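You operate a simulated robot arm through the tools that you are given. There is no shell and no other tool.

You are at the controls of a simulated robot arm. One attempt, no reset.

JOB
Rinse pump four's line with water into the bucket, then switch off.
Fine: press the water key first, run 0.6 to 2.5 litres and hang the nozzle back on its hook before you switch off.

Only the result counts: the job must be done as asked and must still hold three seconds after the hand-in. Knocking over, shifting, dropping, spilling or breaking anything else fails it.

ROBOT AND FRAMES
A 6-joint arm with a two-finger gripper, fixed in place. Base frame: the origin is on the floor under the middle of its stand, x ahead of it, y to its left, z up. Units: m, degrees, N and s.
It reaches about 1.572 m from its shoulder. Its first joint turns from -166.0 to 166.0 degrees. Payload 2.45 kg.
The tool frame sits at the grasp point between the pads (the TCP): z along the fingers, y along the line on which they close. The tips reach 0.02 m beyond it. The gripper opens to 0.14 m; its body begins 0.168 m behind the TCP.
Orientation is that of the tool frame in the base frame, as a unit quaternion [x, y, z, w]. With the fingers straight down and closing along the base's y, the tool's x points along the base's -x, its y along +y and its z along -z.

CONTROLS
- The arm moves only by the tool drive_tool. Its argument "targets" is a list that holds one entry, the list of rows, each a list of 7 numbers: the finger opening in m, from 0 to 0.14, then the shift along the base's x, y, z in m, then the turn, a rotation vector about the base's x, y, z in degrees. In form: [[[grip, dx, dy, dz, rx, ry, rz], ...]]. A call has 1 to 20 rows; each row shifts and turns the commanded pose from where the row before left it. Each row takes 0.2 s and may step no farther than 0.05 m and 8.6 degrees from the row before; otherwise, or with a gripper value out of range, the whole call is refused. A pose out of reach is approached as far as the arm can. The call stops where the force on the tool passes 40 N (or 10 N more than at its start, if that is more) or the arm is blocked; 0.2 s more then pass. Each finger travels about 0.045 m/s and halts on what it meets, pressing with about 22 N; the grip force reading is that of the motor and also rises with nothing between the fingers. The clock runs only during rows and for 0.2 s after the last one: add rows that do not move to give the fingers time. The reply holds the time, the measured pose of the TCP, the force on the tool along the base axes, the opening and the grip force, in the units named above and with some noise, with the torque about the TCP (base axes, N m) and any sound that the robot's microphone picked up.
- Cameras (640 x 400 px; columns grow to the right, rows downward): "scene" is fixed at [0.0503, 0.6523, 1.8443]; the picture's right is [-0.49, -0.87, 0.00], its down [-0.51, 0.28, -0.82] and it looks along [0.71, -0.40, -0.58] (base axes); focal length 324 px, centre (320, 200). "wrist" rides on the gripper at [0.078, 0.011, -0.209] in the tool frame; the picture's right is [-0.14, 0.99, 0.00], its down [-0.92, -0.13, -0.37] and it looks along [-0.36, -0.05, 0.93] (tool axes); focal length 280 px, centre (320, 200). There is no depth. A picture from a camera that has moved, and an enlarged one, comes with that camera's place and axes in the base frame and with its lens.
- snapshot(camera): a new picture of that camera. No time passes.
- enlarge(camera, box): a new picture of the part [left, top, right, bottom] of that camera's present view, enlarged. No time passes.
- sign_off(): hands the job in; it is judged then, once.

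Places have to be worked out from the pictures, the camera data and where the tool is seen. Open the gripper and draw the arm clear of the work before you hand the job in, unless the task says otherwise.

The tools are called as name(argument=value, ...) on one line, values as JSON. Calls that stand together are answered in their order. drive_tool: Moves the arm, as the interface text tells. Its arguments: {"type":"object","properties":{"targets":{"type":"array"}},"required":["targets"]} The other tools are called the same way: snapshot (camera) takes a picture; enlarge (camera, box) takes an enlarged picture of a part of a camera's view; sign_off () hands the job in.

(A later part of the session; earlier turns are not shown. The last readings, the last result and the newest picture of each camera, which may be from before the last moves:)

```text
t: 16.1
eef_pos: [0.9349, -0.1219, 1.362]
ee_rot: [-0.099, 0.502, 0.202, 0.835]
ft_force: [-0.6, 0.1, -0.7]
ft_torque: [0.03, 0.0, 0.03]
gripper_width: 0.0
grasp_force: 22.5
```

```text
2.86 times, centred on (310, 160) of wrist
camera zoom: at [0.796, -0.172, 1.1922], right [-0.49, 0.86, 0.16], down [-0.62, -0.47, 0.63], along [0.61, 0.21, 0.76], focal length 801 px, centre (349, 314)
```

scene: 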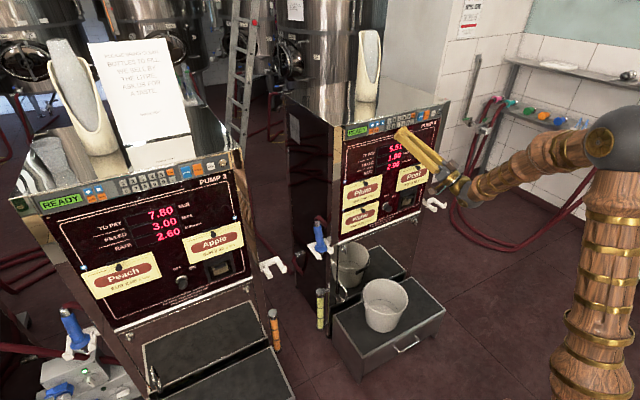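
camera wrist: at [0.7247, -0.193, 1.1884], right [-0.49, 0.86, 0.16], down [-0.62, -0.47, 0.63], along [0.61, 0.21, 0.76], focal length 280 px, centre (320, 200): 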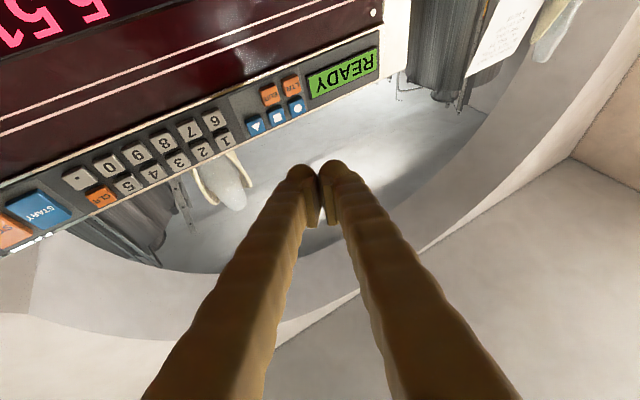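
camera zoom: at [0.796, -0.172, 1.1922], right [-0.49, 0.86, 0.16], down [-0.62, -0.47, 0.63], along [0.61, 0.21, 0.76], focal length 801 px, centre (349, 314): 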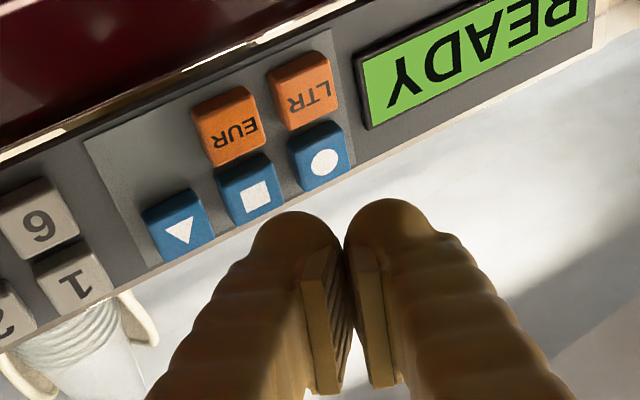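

The alignment agrees to within about 2 mm, and the other dome trails by about 11 mm. I'll press forward slowly onto ■.

drive_tool(targets=[[[0.0, 0.006, 0.0005, 0.0, 0, 0, 0], [0.0, 0.006, 0.0, 0.0, 0, 0, 0], [0.0, 0.004, 0.0, 0.0, 0, 0, 0], [0.0, 0.002, 0.0, 0.0, 0, 0, 0], [0.0, 0.002, 0.0, 0.0, 0, 0, 0], [0.0, 0.0, 0.0, 0.0, 0, 0, 0]]])

enlarge(camera="wrist", box=[230, 90, 390, 230])

enlarge(camera="scene", box=[340, 105, 420, 155])

```text
t: 17.5
eef_pos: [0.9544, -0.1213, 1.3602]
ee_rot: [-0.1, 0.501, 0.203, 0.835]
ft_force: [-0.1, 0.8, 0.6]
ft_torque: [-0.01, -0.01, 0.0]
gripper_width: 0.0003
grasp_force: 22.2
```

```text
2.86 times, centred on (310, 160) of wrist
camera zoom: at [0.8157, -0.1716, 1.1913], right [-0.49, 0.86, 0.16], down [-0.62, -0.47, 0.63], along [0.61, 0.21, 0.76], focal length 801 px, centre (349, 314)
```

zoom: 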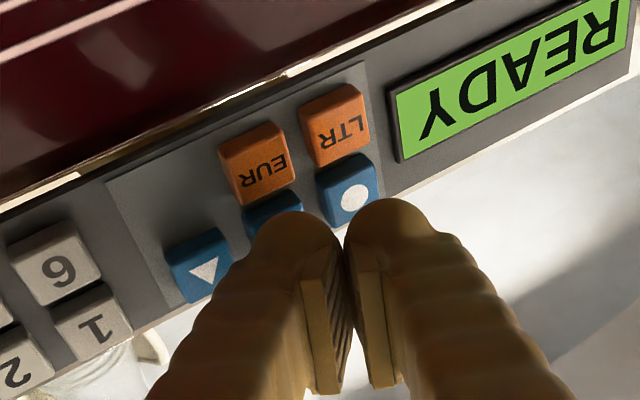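

```text
8.00 times, centred on (380, 130) of scene
camera zoom: at [0.0503, 0.6523, 1.8443], right [-0.49, -0.87, 0.0], down [-0.51, 0.28, -0.82], along [0.71, -0.4, -0.58], focal length 2588 px, centre (-160, 760)
```

zoom: 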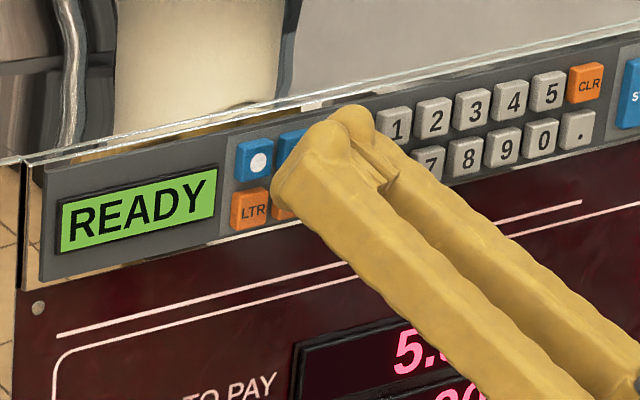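

No contact yet; the contact point looks about 2 mm too far left of ■'s centre. I'll correct that and continue in 2 mm steps.

drive_tool(targets=[[[0.0, 0.0, -0.002, 0.001, 0, 0, 0], [0.0, 0.002, 0.0, 0.0, 0, 0, 0], [0.0, 0.002, 0.0, 0.0, 0, 0, 0], [0.0, 0.0, 0.0, 0.0, 0, 0, 0]]])

```text
t: 18.5
eef_pos: [0.9589, -0.1231, 1.3607]
ee_rot: [-0.1, 0.501, 0.203, 0.835]
ft_force: [0.8, 0.3, -0.7]
ft_torque: [0.02, -0.01, 0.05]
gripper_width: 0.0
grasp_force: 22.4
```

Still no force, so I'll keep moving forward in small steps.

drive_tool(targets=[[[0.0, 0.002, 0.0, 0.0, 0, 0, 0], [0.0, 0.002, 0.0, 0.0, 0, 0, 0], [0.0, 0.0, 0.0, 0.0, 0, 0, 0]]])

enlarge(camera="wrist", box=[230, 90, 390, 230])

enlarge(camera="scene", box=[360, 110, 400, 135])

```text
t: 19.3
eef_pos: [0.9614, -0.1243, 1.3612]
ee_rot: [-0.1, 0.502, 0.202, 0.835]
ft_force: [-0.3, -0.4, -0.1]
ft_torque: [-0.03, -0.01, 0.04]
gripper_width: 0.0003
grasp_force: 22.2
```

```text
2.86 times, centred on (310, 160) of wrist
camera zoom: at [0.8232, -0.174, 1.1922], right [-0.49, 0.86, 0.16], down [-0.62, -0.47, 0.63], along [0.61, 0.21, 0.76], focal length 801 px, centre (349, 314)
```

zoom: 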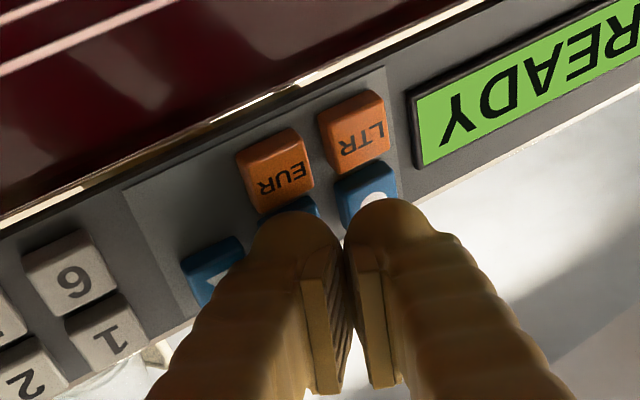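

```text
16.00 times, centred on (380, 122) of scene
camera zoom: at [0.0503, 0.6523, 1.8443], right [-0.49, -0.87, 0.0], down [-0.51, 0.28, -0.82], along [0.71, -0.4, -0.58], focal length 5176 px, centre (-640, 1440)
```

zoom: 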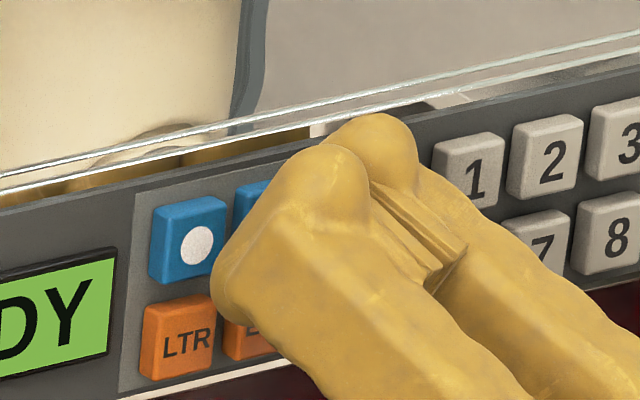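

No force yet, but ■ sits right behind the dome. I'll keep stepping forward.

drive_tool(targets=[[[0.0, 0.002, 0.0, 0.0, 0, 0, 0], [0.0, 0.002, 0.0, 0.0, 0, 0, 0], [0.0, 0.0, 0.0, 0.0, 0, 0, 0]]])

```text
t: 20.1
eef_pos: [0.966, -0.1254, 1.3614]
ee_rot: [-0.099, 0.501, 0.203, 0.835]
ft_force: [-15.2, 1.3, -4.2]
ft_torque: [0.06, 0.22, 0.03]
gripper_width: 0.0001
grasp_force: 21.7
heard: click
```

I felt contact at 15 N and heard a click. I'll check what the display shows.

enlarge(camera="scene", box=[335, 105, 455, 180])

enlarge(camera="wrist", box=[230, 90, 390, 230])

```text
5.33 times, centred on (395, 142) of scene
camera zoom: at [0.0503, 0.6523, 1.8443], right [-0.49, -0.87, 0.0], down [-0.51, 0.28, -0.82], along [0.71, -0.4, -0.58], focal length 1725 px, centre (-80, 507)
```

zoom: 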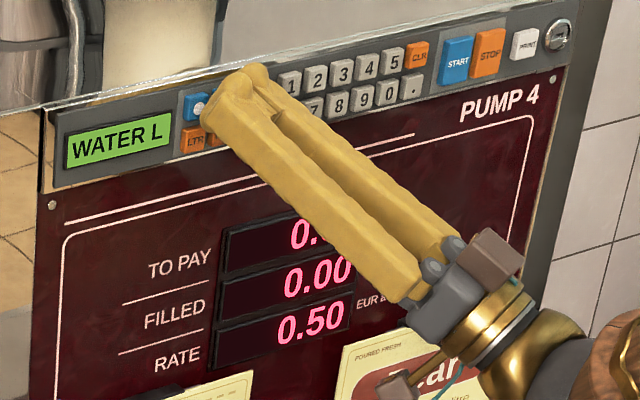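

```text
2.86 times, centred on (310, 160) of wrist
camera zoom: at [0.8277, -0.1741, 1.1923], right [-0.49, 0.86, 0.16], down [-0.62, -0.47, 0.63], along [0.61, 0.21, 0.76], focal length 801 px, centre (349, 314)
```

zoom: 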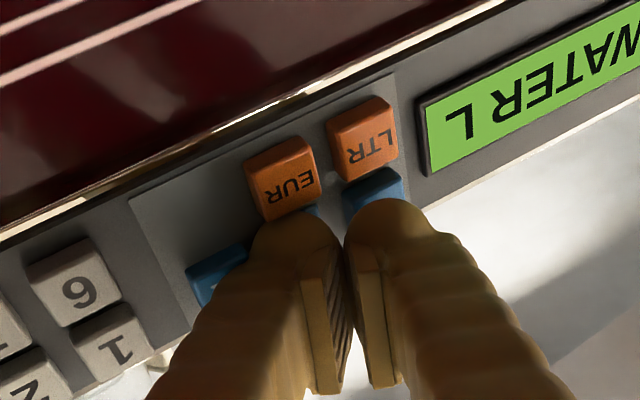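

The display now reads "WATER L", rate 0.50, filled 0.00, so water is selected and it is waiting for litres. I'll back off and shift 60 mm right to the "1" key, which I place at y ≈ -0.186 and the same height.

drive_tool(targets=[[[0.0, -0.01, 0.0, 0.0, 0, 0, 0], [0.0, -0.02, 0.0, 0.0, 0, 0, 0], [0.0, 0.0, -0.015, 0.0, 0, 0, 0], [0.0, 0.0, -0.015, 0.0, 0, 0, 0], [0.0, 0.0, -0.015, 0.0, 0, 0, 0], [0.0, 0.0, -0.0145, 0.0, 0, 0, 0], [0.0, 0.01, 0.0, 0.0, 0, 0, 0], [0.0, 0.0, 0.0, 0.0, 0, 0, 0]]])

enlarge(camera="wrist", box=[230, 90, 390, 230])

enlarge(camera="scene", box=[345, 105, 425, 155])

```text
t: 21.9
eef_pos: [0.9468, -0.1835, 1.3622]
ee_rot: [-0.101, 0.501, 0.204, 0.835]
ft_force: [-0.4, -0.6, -0.6]
ft_torque: [0.0, -0.01, -0.01]
gripper_width: 0.0001
grasp_force: 21.8
```

```text
2.86 times, centred on (310, 160) of wrist
camera zoom: at [0.808, -0.2337, 1.1933], right [-0.49, 0.86, 0.16], down [-0.62, -0.47, 0.63], along [0.61, 0.21, 0.76], focal length 801 px, centre (349, 314)
```

zoom: 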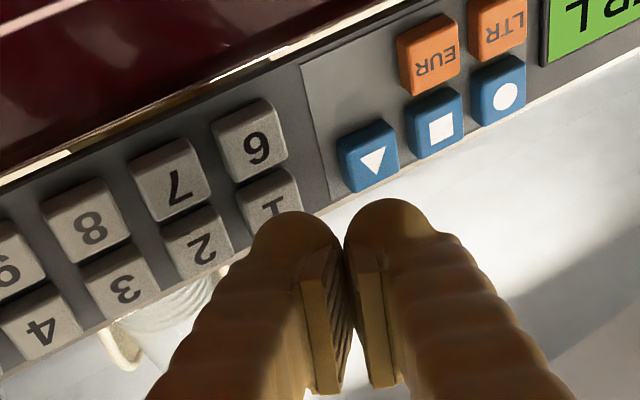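

```text
8.00 times, centred on (385, 130) of scene
camera zoom: at [0.0503, 0.6523, 1.8443], right [-0.49, -0.87, 0.0], down [-0.51, 0.28, -0.82], along [0.71, -0.4, -0.58], focal length 2588 px, centre (-200, 760)
```

zoom: 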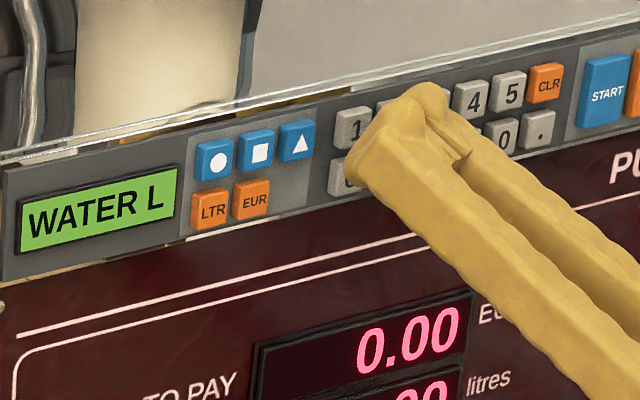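

"1" lies just behind the leading dome, needing about 2.5 mm more to the right. I'll nudge over and press in small steps.

drive_tool(targets=[[[0.0, 0.005, -0.0025, -0.001, 0, 0, 0], [0.0, 0.006, 0.0, 0.0, 0, 0, 0], [0.0, 0.004, 0.0, 0.0, 0, 0, 0], [0.0, 0.002, 0.0, 0.0, 0, 0, 0], [0.0, 0.0, 0.0, 0.0, 0, 0, 0]]])

enlarge(camera="wrist", box=[230, 90, 390, 230])

```text
t: 23.1
eef_pos: [0.9635, -0.1857, 1.3611]
ee_rot: [-0.099, 0.502, 0.202, 0.835]
ft_force: [-2.3, 0.6, -1.1]
ft_torque: [0.01, 0.04, 0.04]
gripper_width: 0.0
grasp_force: 21.8
heard: click
```

```text
2.86 times, centred on (310, 160) of wrist
camera zoom: at [0.8247, -0.2353, 1.1913], right [-0.49, 0.86, 0.16], down [-0.62, -0.47, 0.63], along [0.61, 0.21, 0.76], focal length 801 px, centre (349, 314)
```

zoom: 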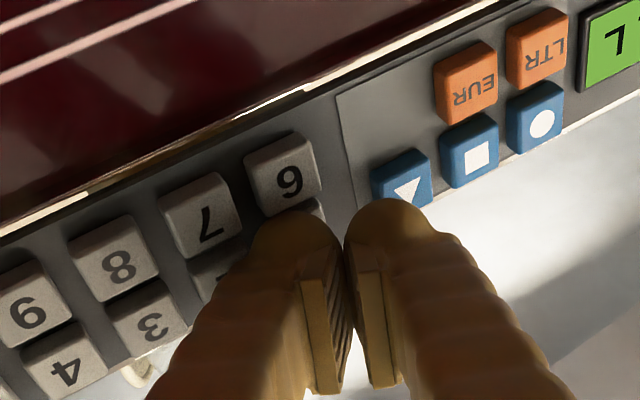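

I heard a click with light force. I'll check the display before doing anything else.

drive_tool(targets=[[[0.0, -0.01, 0.0, 0.0, 0, 0, 0], [0.0, -0.02, 0.0, 0.0, 0, 0, 0], [0.0, -0.03, 0.0, 0.0, 0, 0, 0], [0.0, 0.0, 0.0, 0.0, 0, 0, 0]]])

enlarge(camera="scene", box=[335, 105, 455, 180])

enlarge(camera="scene", box=[340, 120, 380, 145])

```text
t: 24.1
eef_pos: [0.9051, -0.1875, 1.362]
ee_rot: [-0.1, 0.502, 0.203, 0.835]
ft_force: [-0.1, 0.3, -0.3]
ft_torque: [0.01, 0.05, 0.0]
gripper_width: 0.0
grasp_force: 22.0
```

```text
5.33 times, centred on (395, 142) of scene
camera zoom: at [0.0503, 0.6523, 1.8443], right [-0.49, -0.87, 0.0], down [-0.51, 0.28, -0.82], along [0.71, -0.4, -0.58], focal length 1725 px, centre (-80, 507)
```

zoom: 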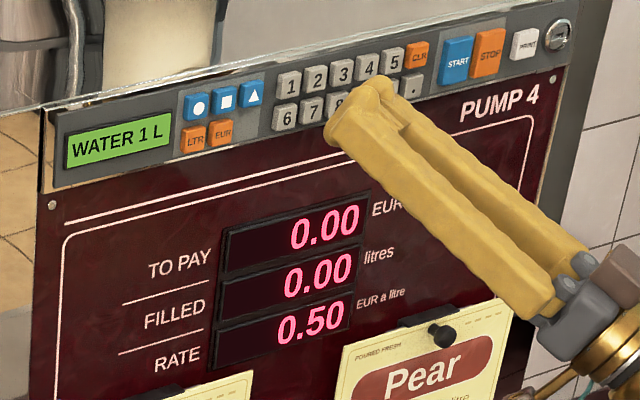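

```text
16.00 times, centred on (360, 132) of scene
camera zoom: at [0.0503, 0.6523, 1.8443], right [-0.49, -0.87, 0.0], down [-0.51, 0.28, -0.82], along [0.71, -0.4, -0.58], focal length 5176 px, centre (-320, 1280)
```

zoom: 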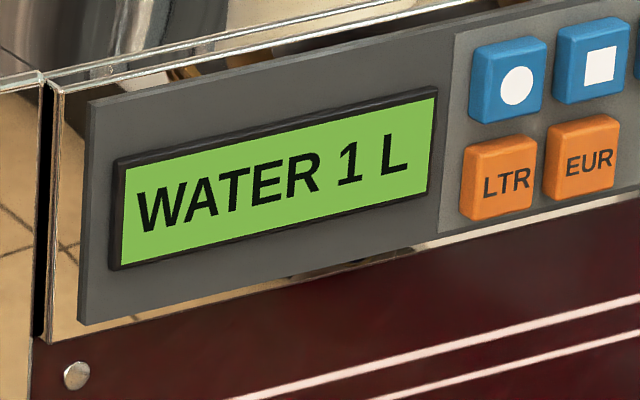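

The display reads "WATER 1 L", so the amount is set. START will wait until the nozzle is in the bucket. I'll back away and pitch the hand down while lowering it towards the nozzle area.

drive_tool(targets=[[[0.0, -0.04, 0.0, 0.0, 0, 0, 0], [0.0, -0.04, 0.0, 0.0, 0, 0, 0], [0.0, -0.03, 0.0, 0.0, 0, 0, 0], [0.0, -0.02, 0.0, -0.01, -1.7, 3.62, 0], [0.0, -0.01, 0.0, -0.015, -1.7, 3.62, 0], [0.0, -0.01, 0.005, -0.02, -1.7, 3.62, 0], [0.0, 0.0, 0.01, -0.02, -1.7, 3.62, 0], [0.0, 0.0, 0.01, -0.02, -1.7, 3.62, 0], [0.0, 0.0, 0.01, -0.02, -1.7, 3.62, 0], [0.0, 0.0, 0.01, -0.02, -1.7, 3.62, 0], [0.0, 0.0, 0.01, -0.02, -1.7, 3.62, 0], [0.0, 0.0, 0.01, -0.02, -1.7, 3.62, 0], [0.0, 0.0, 0.01, -0.02, -1.7, 3.62, 0], [0.0, 0.0, 0.0, 0.0, 0, 0, 0]]])

```text
t: 27.1
eef_pos: [0.7519, -0.1104, 1.1755]
ee_rot: [-0.152, 0.76, 0.148, 0.615]
ft_force: [0.1, 0.6, -0.7]
ft_torque: [-0.01, 0.01, 0.0]
gripper_width: 0.0
grasp_force: 22.4
```

That tracked well. I'll remove the yaw and pitch down further while moving left and down.

drive_tool(targets=[[[0.0, -0.01, 0.02, -0.01, 0, 0, -3.1], [0.0, -0.01, 0.02, -0.01, 0, 0, -3.1], [0.0, -0.01, 0.02, -0.01, 0, 0, -3.1], [0.0, -0.01, 0.02, -0.01, 0, 0, -3.1], [0.0, -0.01, 0.02, -0.01, 0, 0, -3.1], [0.0, -0.01, 0.02, -0.01, 0, 0, -3.1], [0.0, 0.0, 0.02, -0.01, 0, 0, -3.1], [0.0, 0.0, 0.02, -0.01, 0, 0, -3.1], [0.0, 0.0, 0.01, -0.01, 0, 4, 0], [0.0, 0.0, 0.01, -0.01, 0, 4, 0], [0.0, 0.0, 0.01, -0.01, 0, 4, 0], [0.0, 0.0, 0.01, -0.01, 0, 4, 0], [0.0, 0.0, 0.01, -0.01, 0, 4, 0], [0.0, 0.0, 0.0, -0.01, 0, 4, 0], [0.0, 0.0, 0.0, 0.0, 0, 0, 0]]])

snapshot(camera="wrist")

snapshot(camera="scene")

```text
t: 30.3
eef_pos: [0.7221, 0.0537, 1.076]
ee_rot: [-0.019, 0.889, 0.055, 0.454]
ft_force: [-1.0, -0.3, -0.1]
ft_torque: [0.0, 0.04, 0.01]
gripper_width: 0.0
grasp_force: 21.8
out of reach, approached as far as the arm can: row 5, 6, 7, 8
```

```text
taken
camera wrist: at [0.5071, 0.0407, 1.1335], right [0.0, 0.98, 0.19], down [0.25, -0.18, 0.95], along [0.97, 0.05, -0.25], focal length 280 px, centre (320, 200)
```

wrist: 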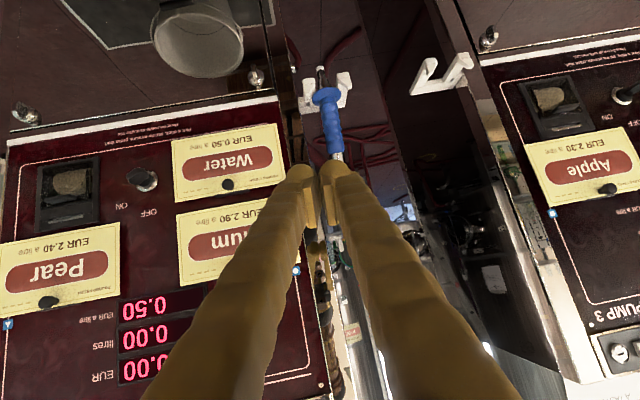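

```text
taken
```

scene: 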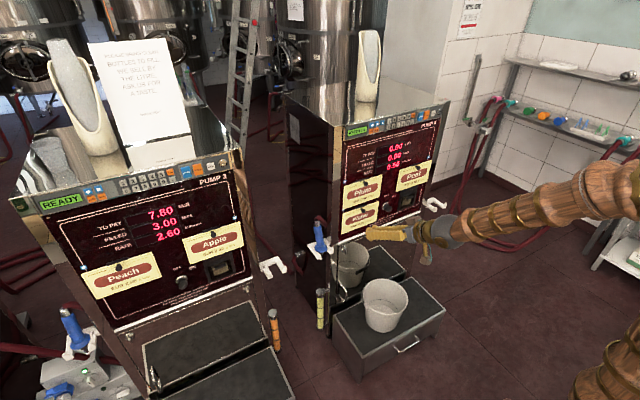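

The wrist camera now sees the blue nozzle on pump four's left hook, ahead and below. I'll zoom in to measure it.

enlarge(camera="wrist", box=[280, 40, 380, 180])

enlarge(camera="scene", box=[290, 200, 360, 260])

```text
2.86 times, centred on (330, 110) of wrist
camera zoom: at [0.5071, 0.0407, 1.1335], right [0.0, 0.98, 0.19], down [0.25, -0.18, 0.95], along [0.97, 0.05, -0.25], focal length 801 px, centre (291, 457)
```

zoom: 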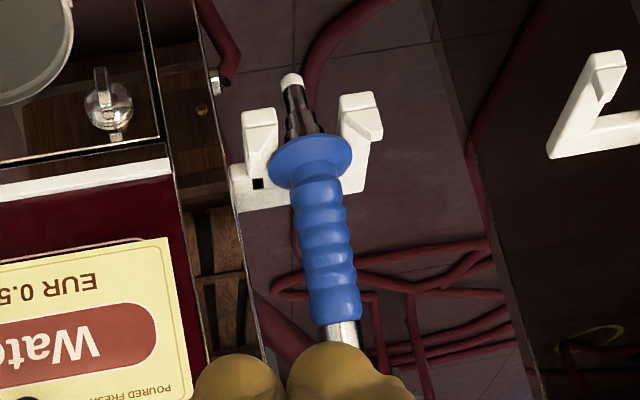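

```text
6.67 times, centred on (325, 230) of scene
camera zoom: at [0.0503, 0.6523, 1.8443], right [-0.49, -0.87, 0.0], down [-0.51, 0.28, -0.82], along [0.71, -0.4, -0.58], focal length 2156 px, centre (287, 0)
```

zoom: 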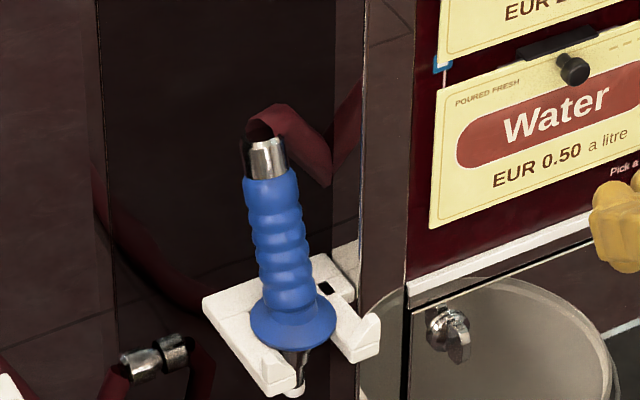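

Triangulating gives the flange at (0.988, 0.119, 0.806), the handle top at (1.017, 0.122, 0.910) and the tip at (0.982, 0.119, 0.743), so the nozzle leans back about 15°. I'll check how the hose runs before I grasp it.

enlarge(camera="scene", box=[270, 100, 350, 230])

enlarge(camera="scene", box=[240, 210, 340, 340])

enlarge(camera="wrist", box=[260, 0, 420, 100])

enlarge(camera="wrist", box=[280, 200, 440, 300])

```text
3.08 times, centred on (310, 165) of scene
camera zoom: at [0.0503, 0.6523, 1.8443], right [-0.49, -0.87, 0.0], down [-0.51, 0.28, -0.82], along [0.71, -0.4, -0.58], focal length 995 px, centre (351, 308)
```

zoom: 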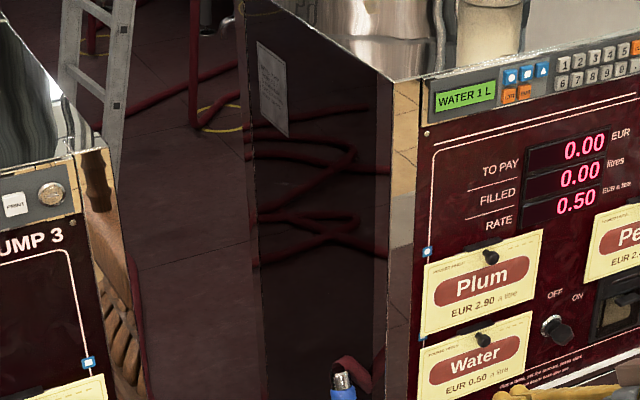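

```text
3.08 times, centred on (290, 275) of scene
camera zoom: at [0.0503, 0.6523, 1.8443], right [-0.49, -0.87, 0.0], down [-0.51, 0.28, -0.82], along [0.71, -0.4, -0.58], focal length 995 px, centre (412, -31)
```

zoom: 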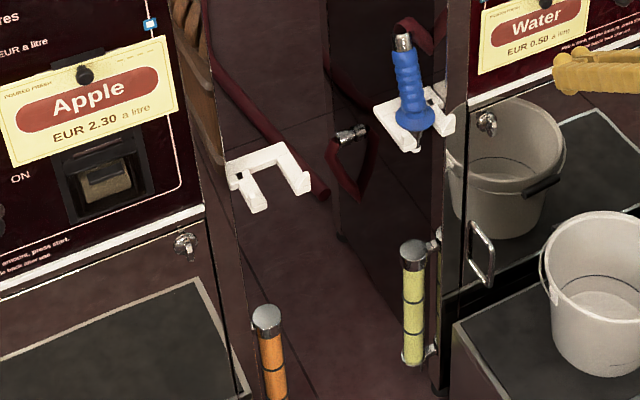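

```text
4.00 times, centred on (340, 50) of wrist
camera zoom: at [0.5071, 0.0407, 1.1335], right [0.0, 0.98, 0.19], down [0.25, -0.18, 0.95], along [0.97, 0.05, -0.25], focal length 1122 px, centre (240, 800)
```

zoom: 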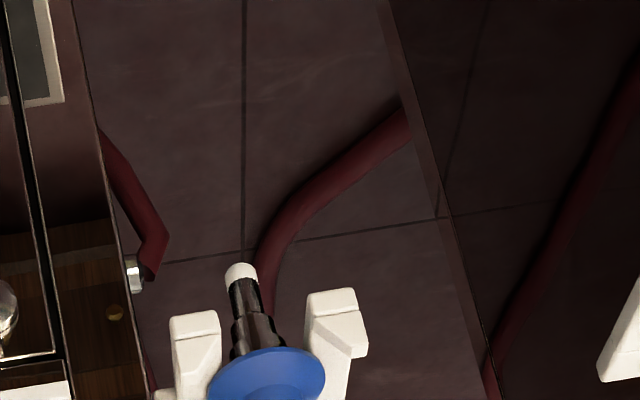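

```text
4.00 times, centred on (360, 250) of wrist
camera zoom: at [0.5071, 0.0407, 1.1335], right [0.0, 0.98, 0.19], down [0.25, -0.18, 0.95], along [0.97, 0.05, -0.25], focal length 1122 px, centre (160, 0)
```

zoom: 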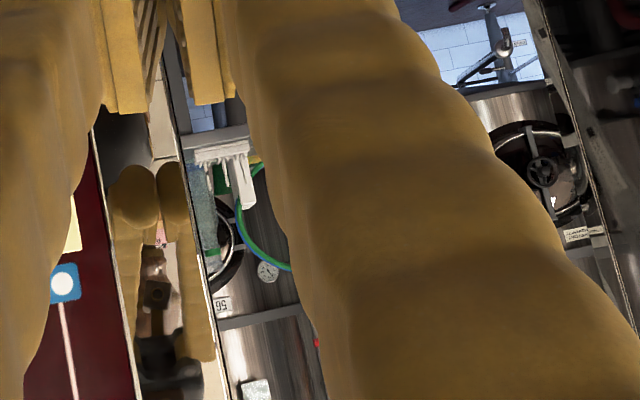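

The hose runs from the nozzle top down behind to a fitting on the pump's side, so it should reach the bucket. I'll open the fingers to 7 cm and move to a pre-grasp point 12 cm short of mid-handle, keeping this orientation.

drive_tool(targets=[[[0.07, 0.023, 0.0066, -0.0172, 0, 0, 0], [0.07, 0.023, 0.0066, -0.0172, 0, 0, 0], [0.07, 0.023, 0.0066, -0.0172, 0, 0, 0], [0.07, 0.023, 0.0066, -0.0172, 0, 0, 0], [0.07, 0.023, 0.0066, -0.0172, 0, 0, 0], [0.07, 0.023, 0.0066, -0.0172, 0, 0, 0], [0.07, 0.023, 0.0066, -0.0172, 0, 0, 0], [0.07, 0.023, 0.0066, -0.0172, 0, 0, 0], [0.07, 0.0, 0.0, 0.0, 0, 0, 0]]])

snapshot(camera="wrist")

enlarge(camera="scene", box=[280, 180, 400, 280])

```text
t: 32.3
eef_pos: [0.912, 0.0635, 0.9546]
ee_rot: [-0.022, 0.889, 0.061, 0.453]
ft_force: [-0.4, -0.4, 0.3]
ft_torque: [0.01, 0.0, 0.01]
gripper_width: 0.07
grasp_force: 0.1
out of reach, approached as far as the arm can: row 3, 4, 5, 6, 7, 8
```

```text
taken
camera wrist: at [0.6978, 0.0477, 1.0125], right [-0.01, 0.98, 0.2], down [0.26, -0.19, 0.95], along [0.97, 0.06, -0.25], focal length 280 px, centre (320, 200)
```

wrist: 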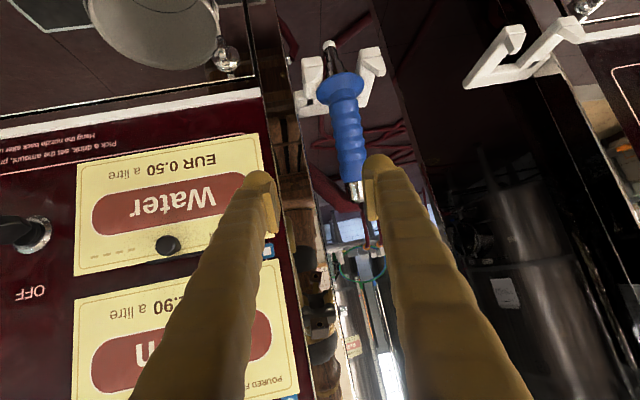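

```text
4.00 times, centred on (340, 230) of scene
camera zoom: at [0.0503, 0.6523, 1.8443], right [-0.49, -0.87, 0.0], down [-0.51, 0.28, -0.82], along [0.71, -0.4, -0.58], focal length 1294 px, centre (240, 80)
```

zoom: 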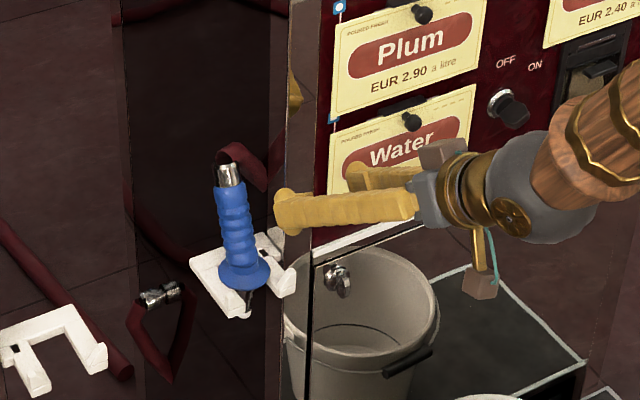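

y stopped at about 0.064 because of the wrist limit, but more yaw should free it. I'll turn +8° and then move left to y ≈ 0.10 with a narrower 6 cm opening, staying in front of the panel.

drive_tool(targets=[[[0.06, -0.005, 0.0, 0.0, 0, 0, 3], [0.06, -0.005, 0.0, 0.0, 0, 0, 3], [0.06, 0.0, 0.005, 0.0, 0, 0, 2], [0.06, 0.0, 0.01, -0.003, 0, 0, 0], [0.06, 0.0, 0.01, -0.003, 0, 0, 0], [0.06, 0.0, 0.01, -0.003, 0, 0, 0], [0.06, 0.0, 0.0, 0.0, 0, 0, 0], [0.06, 0.0, 0.0, 0.0, 0, 0, 0]]])

snapshot(camera="wrist")

```text
t: 34.1
eef_pos: [0.9017, 0.0977, 0.9442]
ee_rot: [-0.081, 0.885, 0.087, 0.45]
ft_force: [-0.5, -0.2, -0.6]
ft_torque: [-0.02, 0.01, -0.02]
gripper_width: 0.0602
grasp_force: 0.0
```

```text
taken
camera wrist: at [0.6905, 0.0566, 1.0017], right [-0.14, 0.97, 0.19], down [0.28, -0.15, 0.95], along [0.95, 0.18, -0.25], focal length 280 px, centre (320, 200)
```

wrist: 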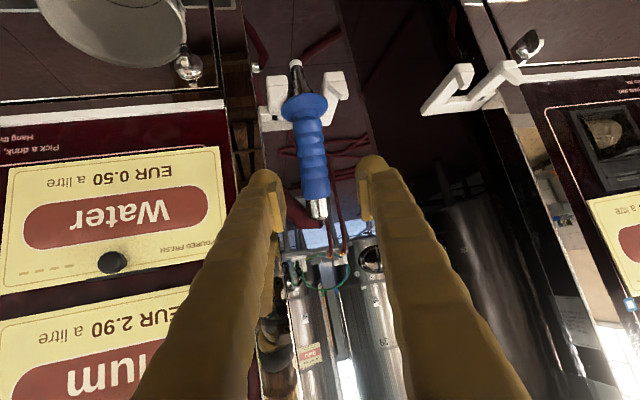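

The nozzle lies exactly where predicted and between the open fingers, so the approach runs along the tool axis. I'll advance to the handle.

drive_tool(targets=[[[0.06, 0.0146, 0.0033, -0.0109, 0, 0, 0], [0.06, 0.0146, 0.0033, -0.0109, 0, 0, 0], [0.06, 0.0146, 0.0033, -0.0109, 0, 0, 0], [0.06, 0.0146, 0.0033, -0.0109, 0, 0, 0], [0.06, 0.0146, 0.0033, -0.0109, 0, 0, 0], [0.06, 0.0146, 0.0033, -0.0109, 0, 0, 0], [0.06, 0.0116, 0.0033, -0.0085, 0, 0, 0], [0.06, 0.0, 0.0, 0.0, 0, 0, 0]]])

enlarge(camera="wrist", box=[220, 40, 440, 260])

enlarge(camera="scene", box=[280, 180, 400, 280])

```text
t: 35.9
eef_pos: [1.0026, 0.1219, 0.8707]
ee_rot: [-0.081, 0.885, 0.087, 0.45]
ft_force: [-0.6, -1.7, 0.9]
ft_torque: [0.04, 0.0, -0.03]
gripper_width: 0.0602
grasp_force: 0.0
```

```text
1.82 times, centred on (330, 150) of wrist
camera zoom: at [0.791, 0.0801, 0.9284], right [-0.14, 0.97, 0.19], down [0.28, -0.15, 0.95], along [0.95, 0.19, -0.25], focal length 510 px, centre (302, 291)
```

zoom: 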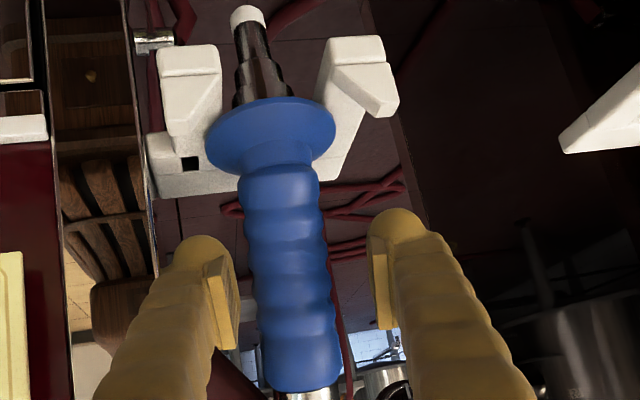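

```text
4.00 times, centred on (340, 230) of scene
camera zoom: at [0.0503, 0.6523, 1.8443], right [-0.49, -0.87, 0.0], down [-0.51, 0.28, -0.82], along [0.71, -0.4, -0.58], focal length 1294 px, centre (240, 80)
```

zoom: 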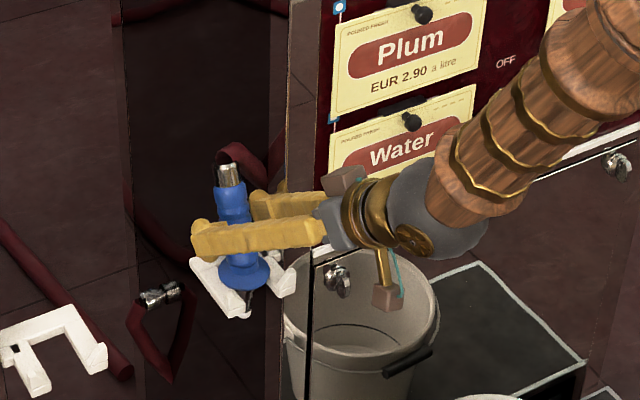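

The handle is between the fingers but about 5 mm to the right of the pump-side centre. I'll shift to centre on it and close.

drive_tool(targets=[[[0.06, 0.001, -0.005, 0.0, 0, 0, 0], [0.05, 0.0, 0.0, 0.0, 0, 0, 0], [0.04, 0.0, 0.0, 0.0, 0, 0, 0], [0.03, 0.0, 0.0, 0.0, 0, 0, 0], [0.02, 0.0, 0.0, 0.0, 0, 0, 0], [0.01, 0.0, 0.0, 0.0, 0, 0, 0], [0.01, 0.0, 0.0, 0.0, 0, 0, 0]]])

enlarge(camera="wrist", box=[220, 40, 440, 260])

enlarge(camera="scene", box=[280, 180, 400, 280])

```text
t: 37.5
eef_pos: [1.0035, 0.1164, 0.8713]
ee_rot: [-0.081, 0.885, 0.087, 0.45]
ft_force: [1.1, -0.1, 0.2]
ft_torque: [-0.06, 0.04, 0.02]
gripper_width: 0.0344
grasp_force: 22.0
```

```text
1.82 times, centred on (330, 150) of wrist
camera zoom: at [0.7917, 0.0746, 0.9282], right [-0.14, 0.97, 0.19], down [0.28, -0.15, 0.95], along [0.95, 0.18, -0.25], focal length 510 px, centre (302, 291)
```

zoom: 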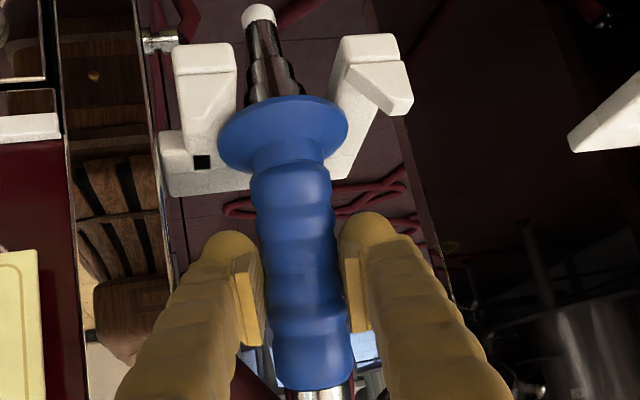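

```text
4.00 times, centred on (340, 230) of scene
camera zoom: at [0.0503, 0.6523, 1.8443], right [-0.49, -0.87, 0.0], down [-0.51, 0.28, -0.82], along [0.71, -0.4, -0.58], focal length 1294 px, centre (240, 80)
```

zoom: 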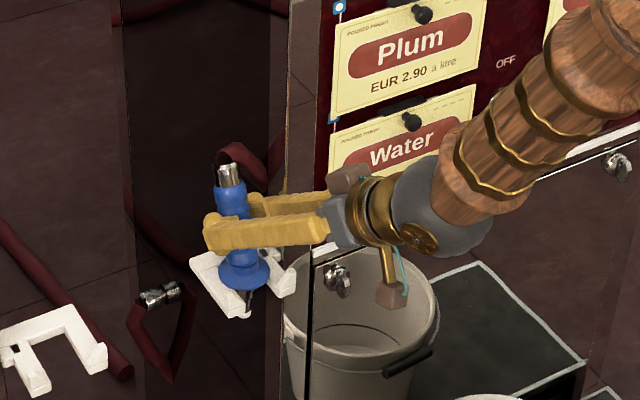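

I have a firm grip: 34 mm opening at 22 N. The hung pose to return to later is TCP (1.0035, 0.1164, 0.8713). I'll lift slowly, watching the forces.

drive_tool(targets=[[[0.01, 0.0, 0.0, 0.01, 0, 0, 0], [0.01, 0.0, 0.0, 0.01, 0, 0, 0], [0.01, 0.0, 0.0, 0.01, 0, 0, 0], [0.01, 0.0, 0.0, 0.0, 0, 0, 0]]])

enlarge(camera="wrist", box=[220, 40, 440, 260])

enlarge(camera="scene", box=[280, 180, 400, 280])

```text
t: 38.5
eef_pos: [1.0036, 0.1166, 0.9015]
ee_rot: [-0.081, 0.885, 0.086, 0.45]
ft_force: [0.1, 0.1, -3.7]
ft_torque: [-0.03, 0.01, 0.0]
gripper_width: 0.0342
grasp_force: 21.8
```

```text
1.82 times, centred on (330, 150) of wrist
camera zoom: at [0.7919, 0.0748, 0.9586], right [-0.14, 0.97, 0.19], down [0.28, -0.15, 0.95], along [0.95, 0.18, -0.25], focal length 510 px, centre (302, 291)
```

zoom: 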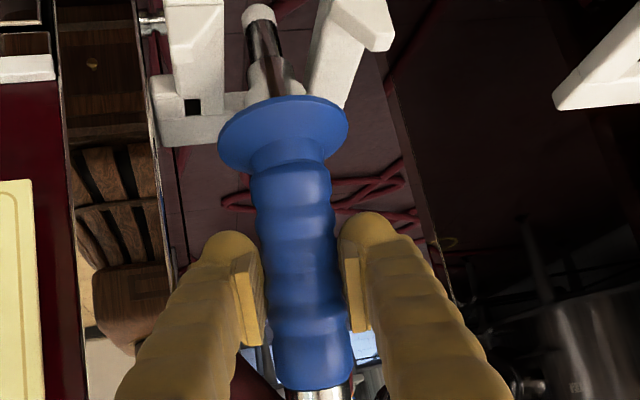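

```text
4.00 times, centred on (340, 230) of scene
camera zoom: at [0.0503, 0.6523, 1.8443], right [-0.49, -0.87, 0.0], down [-0.51, 0.28, -0.82], along [0.71, -0.4, -0.58], focal length 1294 px, centre (240, 80)
```

zoom: 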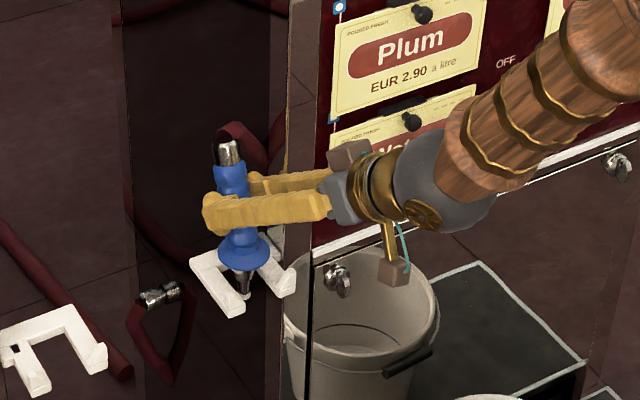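

The nozzle came off the hook cleanly, weighing about 3.7 N. I'll lift another 7 cm so the tip clears the prongs, then withdraw from the pump.

drive_tool(targets=[[[0.01, 0.0, 0.0, 0.014, 0, 0, 0], [0.01, 0.0, 0.0, 0.014, 0, 0, 0], [0.01, 0.0, 0.0, 0.014, 0, 0, 0], [0.01, 0.0, 0.0, 0.014, 0, 0, 0], [0.01, 0.0, 0.0, 0.014, 0, 0, 0], [0.01, -0.01, 0.0, 0.0, 0, 0, 0], [0.01, -0.015, 0.0, 0.0, 0, 0, 0], [0.01, -0.015, 0.0, 0.0, 0, 0, 0], [0.01, -0.015, 0.0, 0.0, 0, 0, 0], [0.01, -0.015, 0.0, 0.0, 0, 0, 0], [0.01, -0.015, 0.0, 0.0, 0, 0, 0], [0.01, 0.0, 0.0, 0.0, 0, 0, 0]]])

snapshot(camera="wrist")

snapshot(camera="scene")

```text
t: 41.1
eef_pos: [0.9191, 0.1162, 0.9706]
ee_rot: [-0.081, 0.885, 0.087, 0.45]
ft_force: [0.2, -0.2, -2.3]
ft_torque: [-0.01, -0.01, 0.01]
gripper_width: 0.0342
grasp_force: 21.6
```

```text
taken
camera wrist: at [0.7069, 0.0743, 1.0295], right [-0.14, 0.97, 0.19], down [0.28, -0.15, 0.95], along [0.95, 0.19, -0.25], focal length 280 px, centre (320, 200)
```

wrist: 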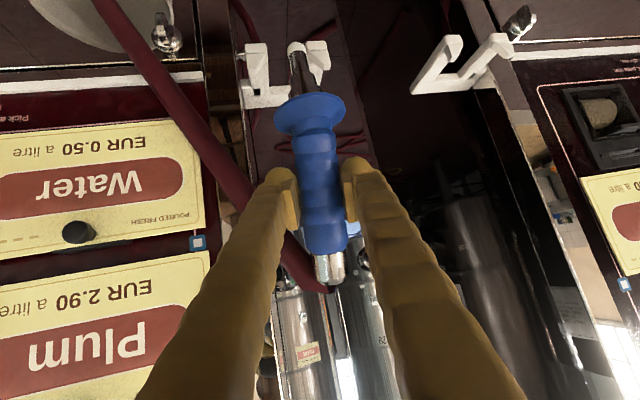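

```text
taken
```

scene: 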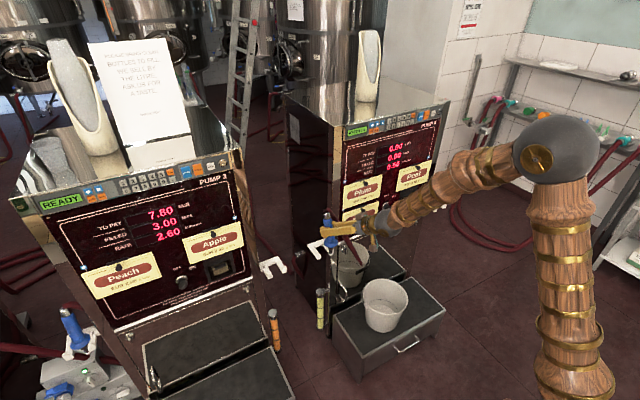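

The nozzle is free of the hook, and its hose now runs in front of pump four's panel. I'll look at the hose path before moving to the bucket.

enlarge(camera="scene", box=[270, 180, 470, 350])

enlarge(camera="scene", box=[300, 190, 400, 270])

```text
2.35 times, centred on (370, 265) of scene
camera zoom: at [0.0503, 0.6523, 1.8443], right [-0.49, -0.87, 0.0], down [-0.51, 0.28, -0.82], along [0.71, -0.4, -0.58], focal length 761 px, centre (202, 47)
```

zoom: 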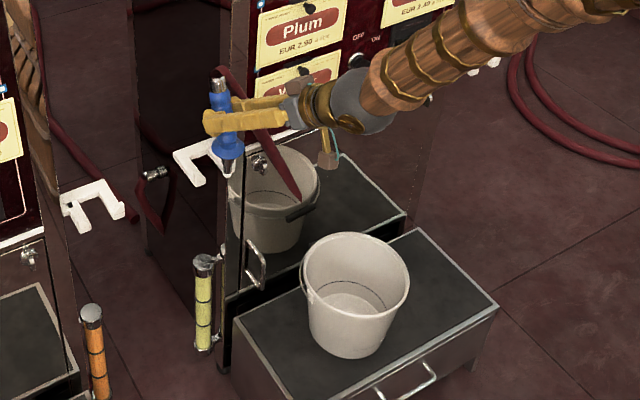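

```text
5.00 times, centred on (350, 230) of scene
camera zoom: at [0.0503, 0.6523, 1.8443], right [-0.49, -0.87, 0.0], down [-0.51, 0.28, -0.82], along [0.71, -0.4, -0.58], focal length 1617 px, centre (170, 50)
```

zoom: 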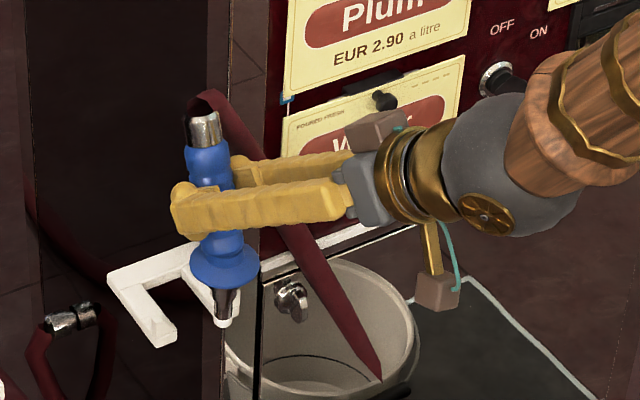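

The hose just trails from the nozzle top and puts little load on the hand (about 2 N). I'll carry the nozzle across to above the bucket, keeping the tip well above the rim.

drive_tool(targets=[[[0.01, -0.015, -0.01, 0.0, 0, 0, 0], [0.01, -0.015, -0.015, 0.0, 0, 0, 0], [0.01, -0.015, -0.02, -0.01, 0, 0, 0], [0.01, -0.015, -0.02, -0.01, 0, 0, 0], [0.01, -0.015, -0.02, -0.01, 0, 0, 0], [0.01, -0.014, -0.02, -0.01, 0, 0, 0], [0.01, 0.0, -0.02, -0.015, 0, 0, 0], [0.01, 0.0, -0.02, -0.015, 0, 0, 0], [0.01, 0.0, -0.02, -0.015, 0, 0, 0], [0.01, 0.0, -0.02, -0.015, 0, 0, 0], [0.01, 0.0, -0.02, -0.015, 0, 0, 0], [0.01, 0.0, -0.02, -0.015, 0, 0, 0], [0.01, 0.0, -0.02, -0.015, 0, 0, 0], [0.01, 0.0, -0.02, -0.015, 0, 0, 0], [0.01, 0.0, 0.0, 0.0, 0, 0, 0]]])

snapshot(camera="wrist")

snapshot(camera="scene")

```text
t: 44.3
eef_pos: [0.8269, -0.1484, 0.8095]
ee_rot: [-0.081, 0.885, 0.087, 0.45]
ft_force: [-0.5, -1.1, -2.8]
ft_torque: [-0.02, -0.02, -0.03]
gripper_width: 0.0341
grasp_force: 21.6
```

```text
taken
camera wrist: at [0.616, -0.1907, 0.8672], right [-0.14, 0.97, 0.19], down [0.28, -0.15, 0.95], along [0.95, 0.18, -0.25], focal length 280 px, centre (320, 200)
```

wrist: 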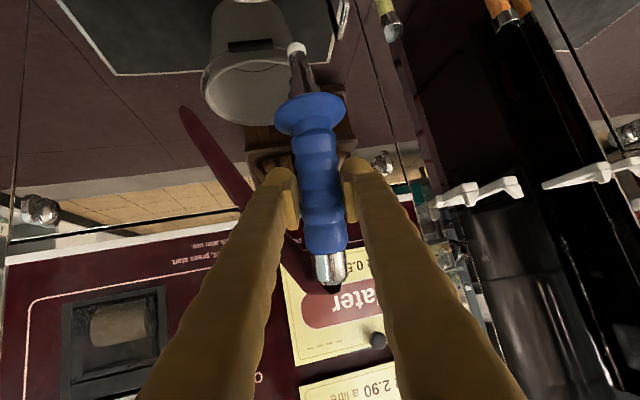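

```text
taken
```

scene: 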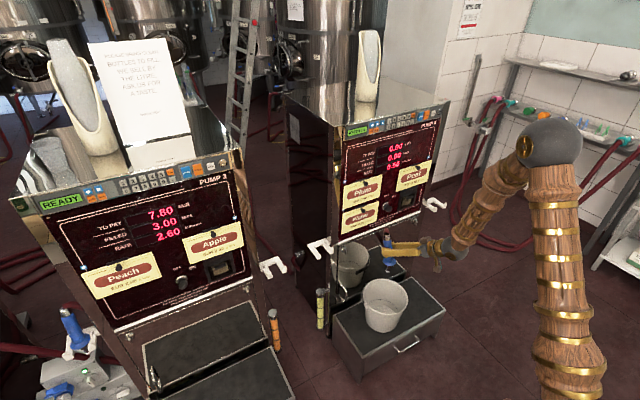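

The view is good, with the real bucket below the frame and its mirror image ahead. I'll pitch the hand another 25° down at this height and take a look at the bucket.

drive_tool(targets=[[[0.01, 0.0, 0.0, 0.0, -0.924, 4.05, 0.338], [0.01, 0.0, 0.0, 0.0, -0.924, 4.05, 0.338], [0.01, 0.0, 0.0, 0.0, -0.924, 4.05, 0.338], [0.01, 0.0, 0.0, 0.0, -0.924, 4.05, 0.338], [0.01, 0.0, 0.0, 0.0, -0.924, 4.05, 0.338], [0.01, 0.0, 0.0, 0.0, -0.924, 4.05, 0.338], [0.01, 0.0, 0.0, 0.0, 0, 0, 0], [0.01, 0.0, 0.0, 0.0, 0, 0, 0]]])

snapshot(camera="wrist")

enlarge(camera="scene", box=[320, 220, 460, 350])

```text
t: 46.1
eef_pos: [0.8277, -0.1471, 0.8104]
ee_rot: [-0.097, 0.962, 0.066, 0.247]
ft_force: [0.4, -0.1, -2.2]
ft_torque: [0.02, -0.06, -0.02]
gripper_width: 0.0343
grasp_force: 22.3
```

```text
taken
camera wrist: at [0.6621, -0.1877, 0.9535], right [-0.1, 0.98, 0.15], down [0.65, -0.05, 0.76], along [0.75, 0.17, -0.63], focal length 280 px, centre (320, 200)
```

wrist: 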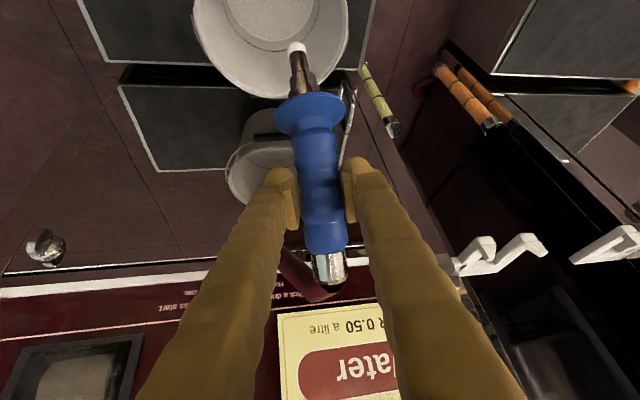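

```text
3.08 times, centred on (390, 285) of scene
camera zoom: at [0.0503, 0.6523, 1.8443], right [-0.49, -0.87, 0.0], down [-0.51, 0.28, -0.82], along [0.71, -0.4, -0.58], focal length 995 px, centre (105, -62)
```

zoom: 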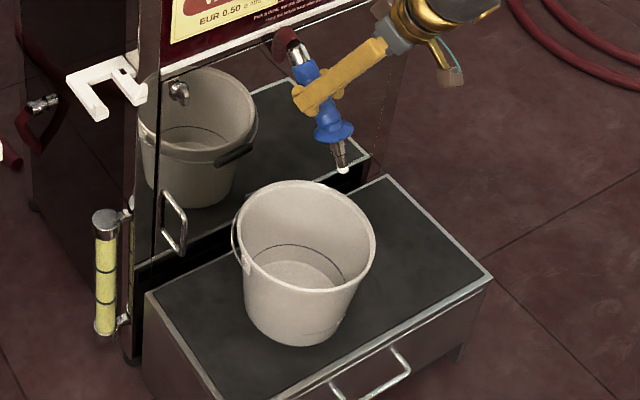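

The hand is now pitched 60° down and I can see the real bucket's rim. I'll zoom in to refine its centre.

enlarge(camera="wrist", box=[170, 0, 390, 130])

enlarge(camera="wrist", box=[260, 230, 380, 310])

```text
2.91 times, centred on (280, 65) of wrist
camera zoom: at [0.6621, -0.1877, 0.9535], right [-0.1, 0.98, 0.15], down [0.65, -0.05, 0.76], along [0.75, 0.17, -0.63], focal length 816 px, centre (436, 593)
```

zoom: 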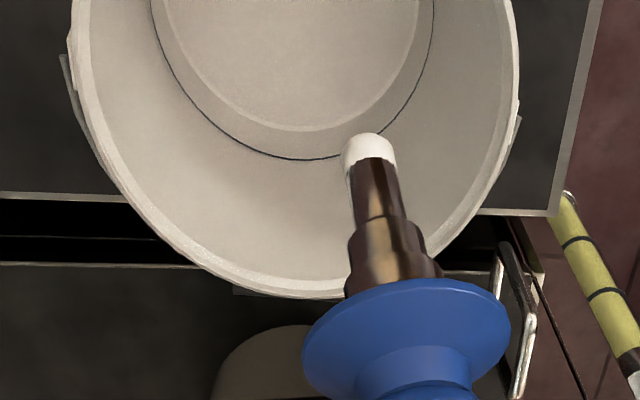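

```text
5.00 times, centred on (320, 270) of wrist
camera zoom: at [0.6621, -0.1877, 0.9535], right [-0.1, 0.98, 0.15], down [0.65, -0.05, 0.76], along [0.75, 0.17, -0.63], focal length 1402 px, centre (320, -150)
```

zoom: 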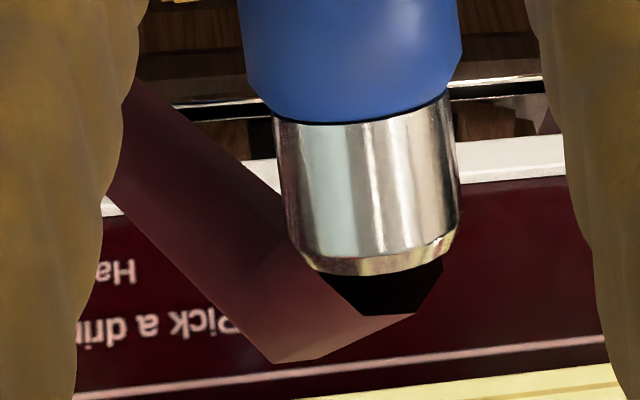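

The bucket centre refines to about (0.822, -0.168), with rim z ≈ 0.473 and inner radius about 0.11. The nozzle tip sits at TCP + (-0.072, -0.011, -0.107). I'll lower the nozzle into the bucket with the tip near the centre, stopping at TCP z ≈ 0.48 to check.

drive_tool(targets=[[[0.01, 0.014, -0.008, -0.02, 0, 0, 0], [0.01, 0.014, -0.007, -0.03, 0, 0, 0], [0.01, 0.0, 0.0, -0.035, 0, 0, 0], [0.01, 0.0, 0.0, -0.035, 0, 0, 0], [0.01, 0.0, 0.0, -0.035, 0, 0, 0], [0.01, 0.0, 0.0, -0.035, 0, 0, 0], [0.01, 0.0, 0.0, -0.03, 0, 0, 0], [0.01, 0.0, 0.0, -0.03, 0, 0, 0], [0.01, 0.0, 0.0, -0.025, 0, 0, 0], [0.01, 0.0, 0.0, -0.02, 0, 0, 0], [0.01, 0.0, 0.0, -0.02, 0, 0, 0], [0.01, 0.0, 0.0, -0.015, 0, 0, 0], [0.01, 0.0, 0.0, 0.0, 0, 0, 0]]])

snapshot(camera="wrist")

enlarge(camera="scene", box=[320, 220, 460, 350])

```text
t: 48.9
eef_pos: [0.8569, -0.1638, 0.4795]
ee_rot: [-0.097, 0.961, 0.067, 0.248]
ft_force: [1.0, -0.4, -2.4]
ft_torque: [0.03, -0.09, 0.0]
gripper_width: 0.0341
grasp_force: 22.4
```

```text
taken
camera wrist: at [0.6906, -0.2029, 0.6221], right [-0.1, 0.98, 0.15], down [0.65, -0.05, 0.76], along [0.76, 0.17, -0.63], focal length 280 px, centre (320, 200)
```

wrist: 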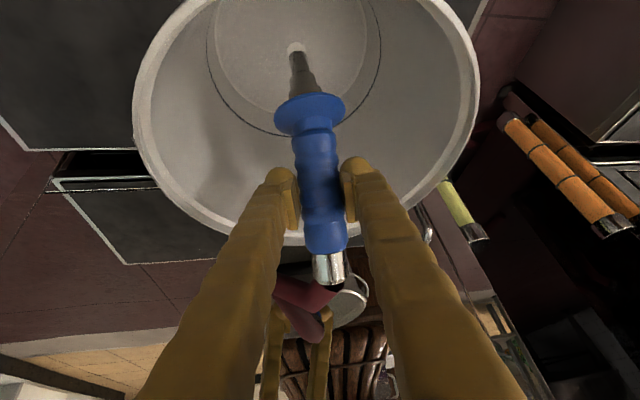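

```text
3.08 times, centred on (390, 285) of scene
camera zoom: at [0.0503, 0.6523, 1.8443], right [-0.49, -0.87, 0.0], down [-0.51, 0.28, -0.82], along [0.71, -0.4, -0.58], focal length 995 px, centre (105, -62)
```

zoom: 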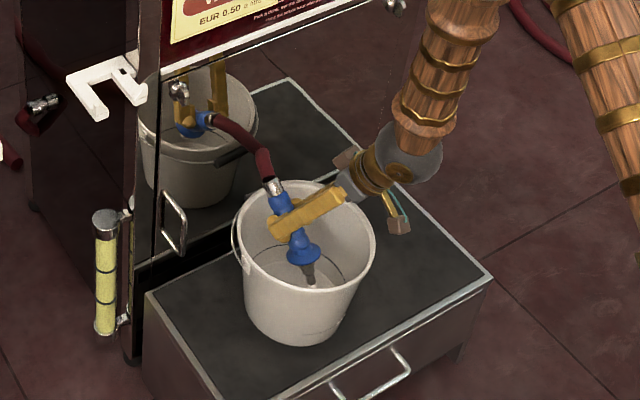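

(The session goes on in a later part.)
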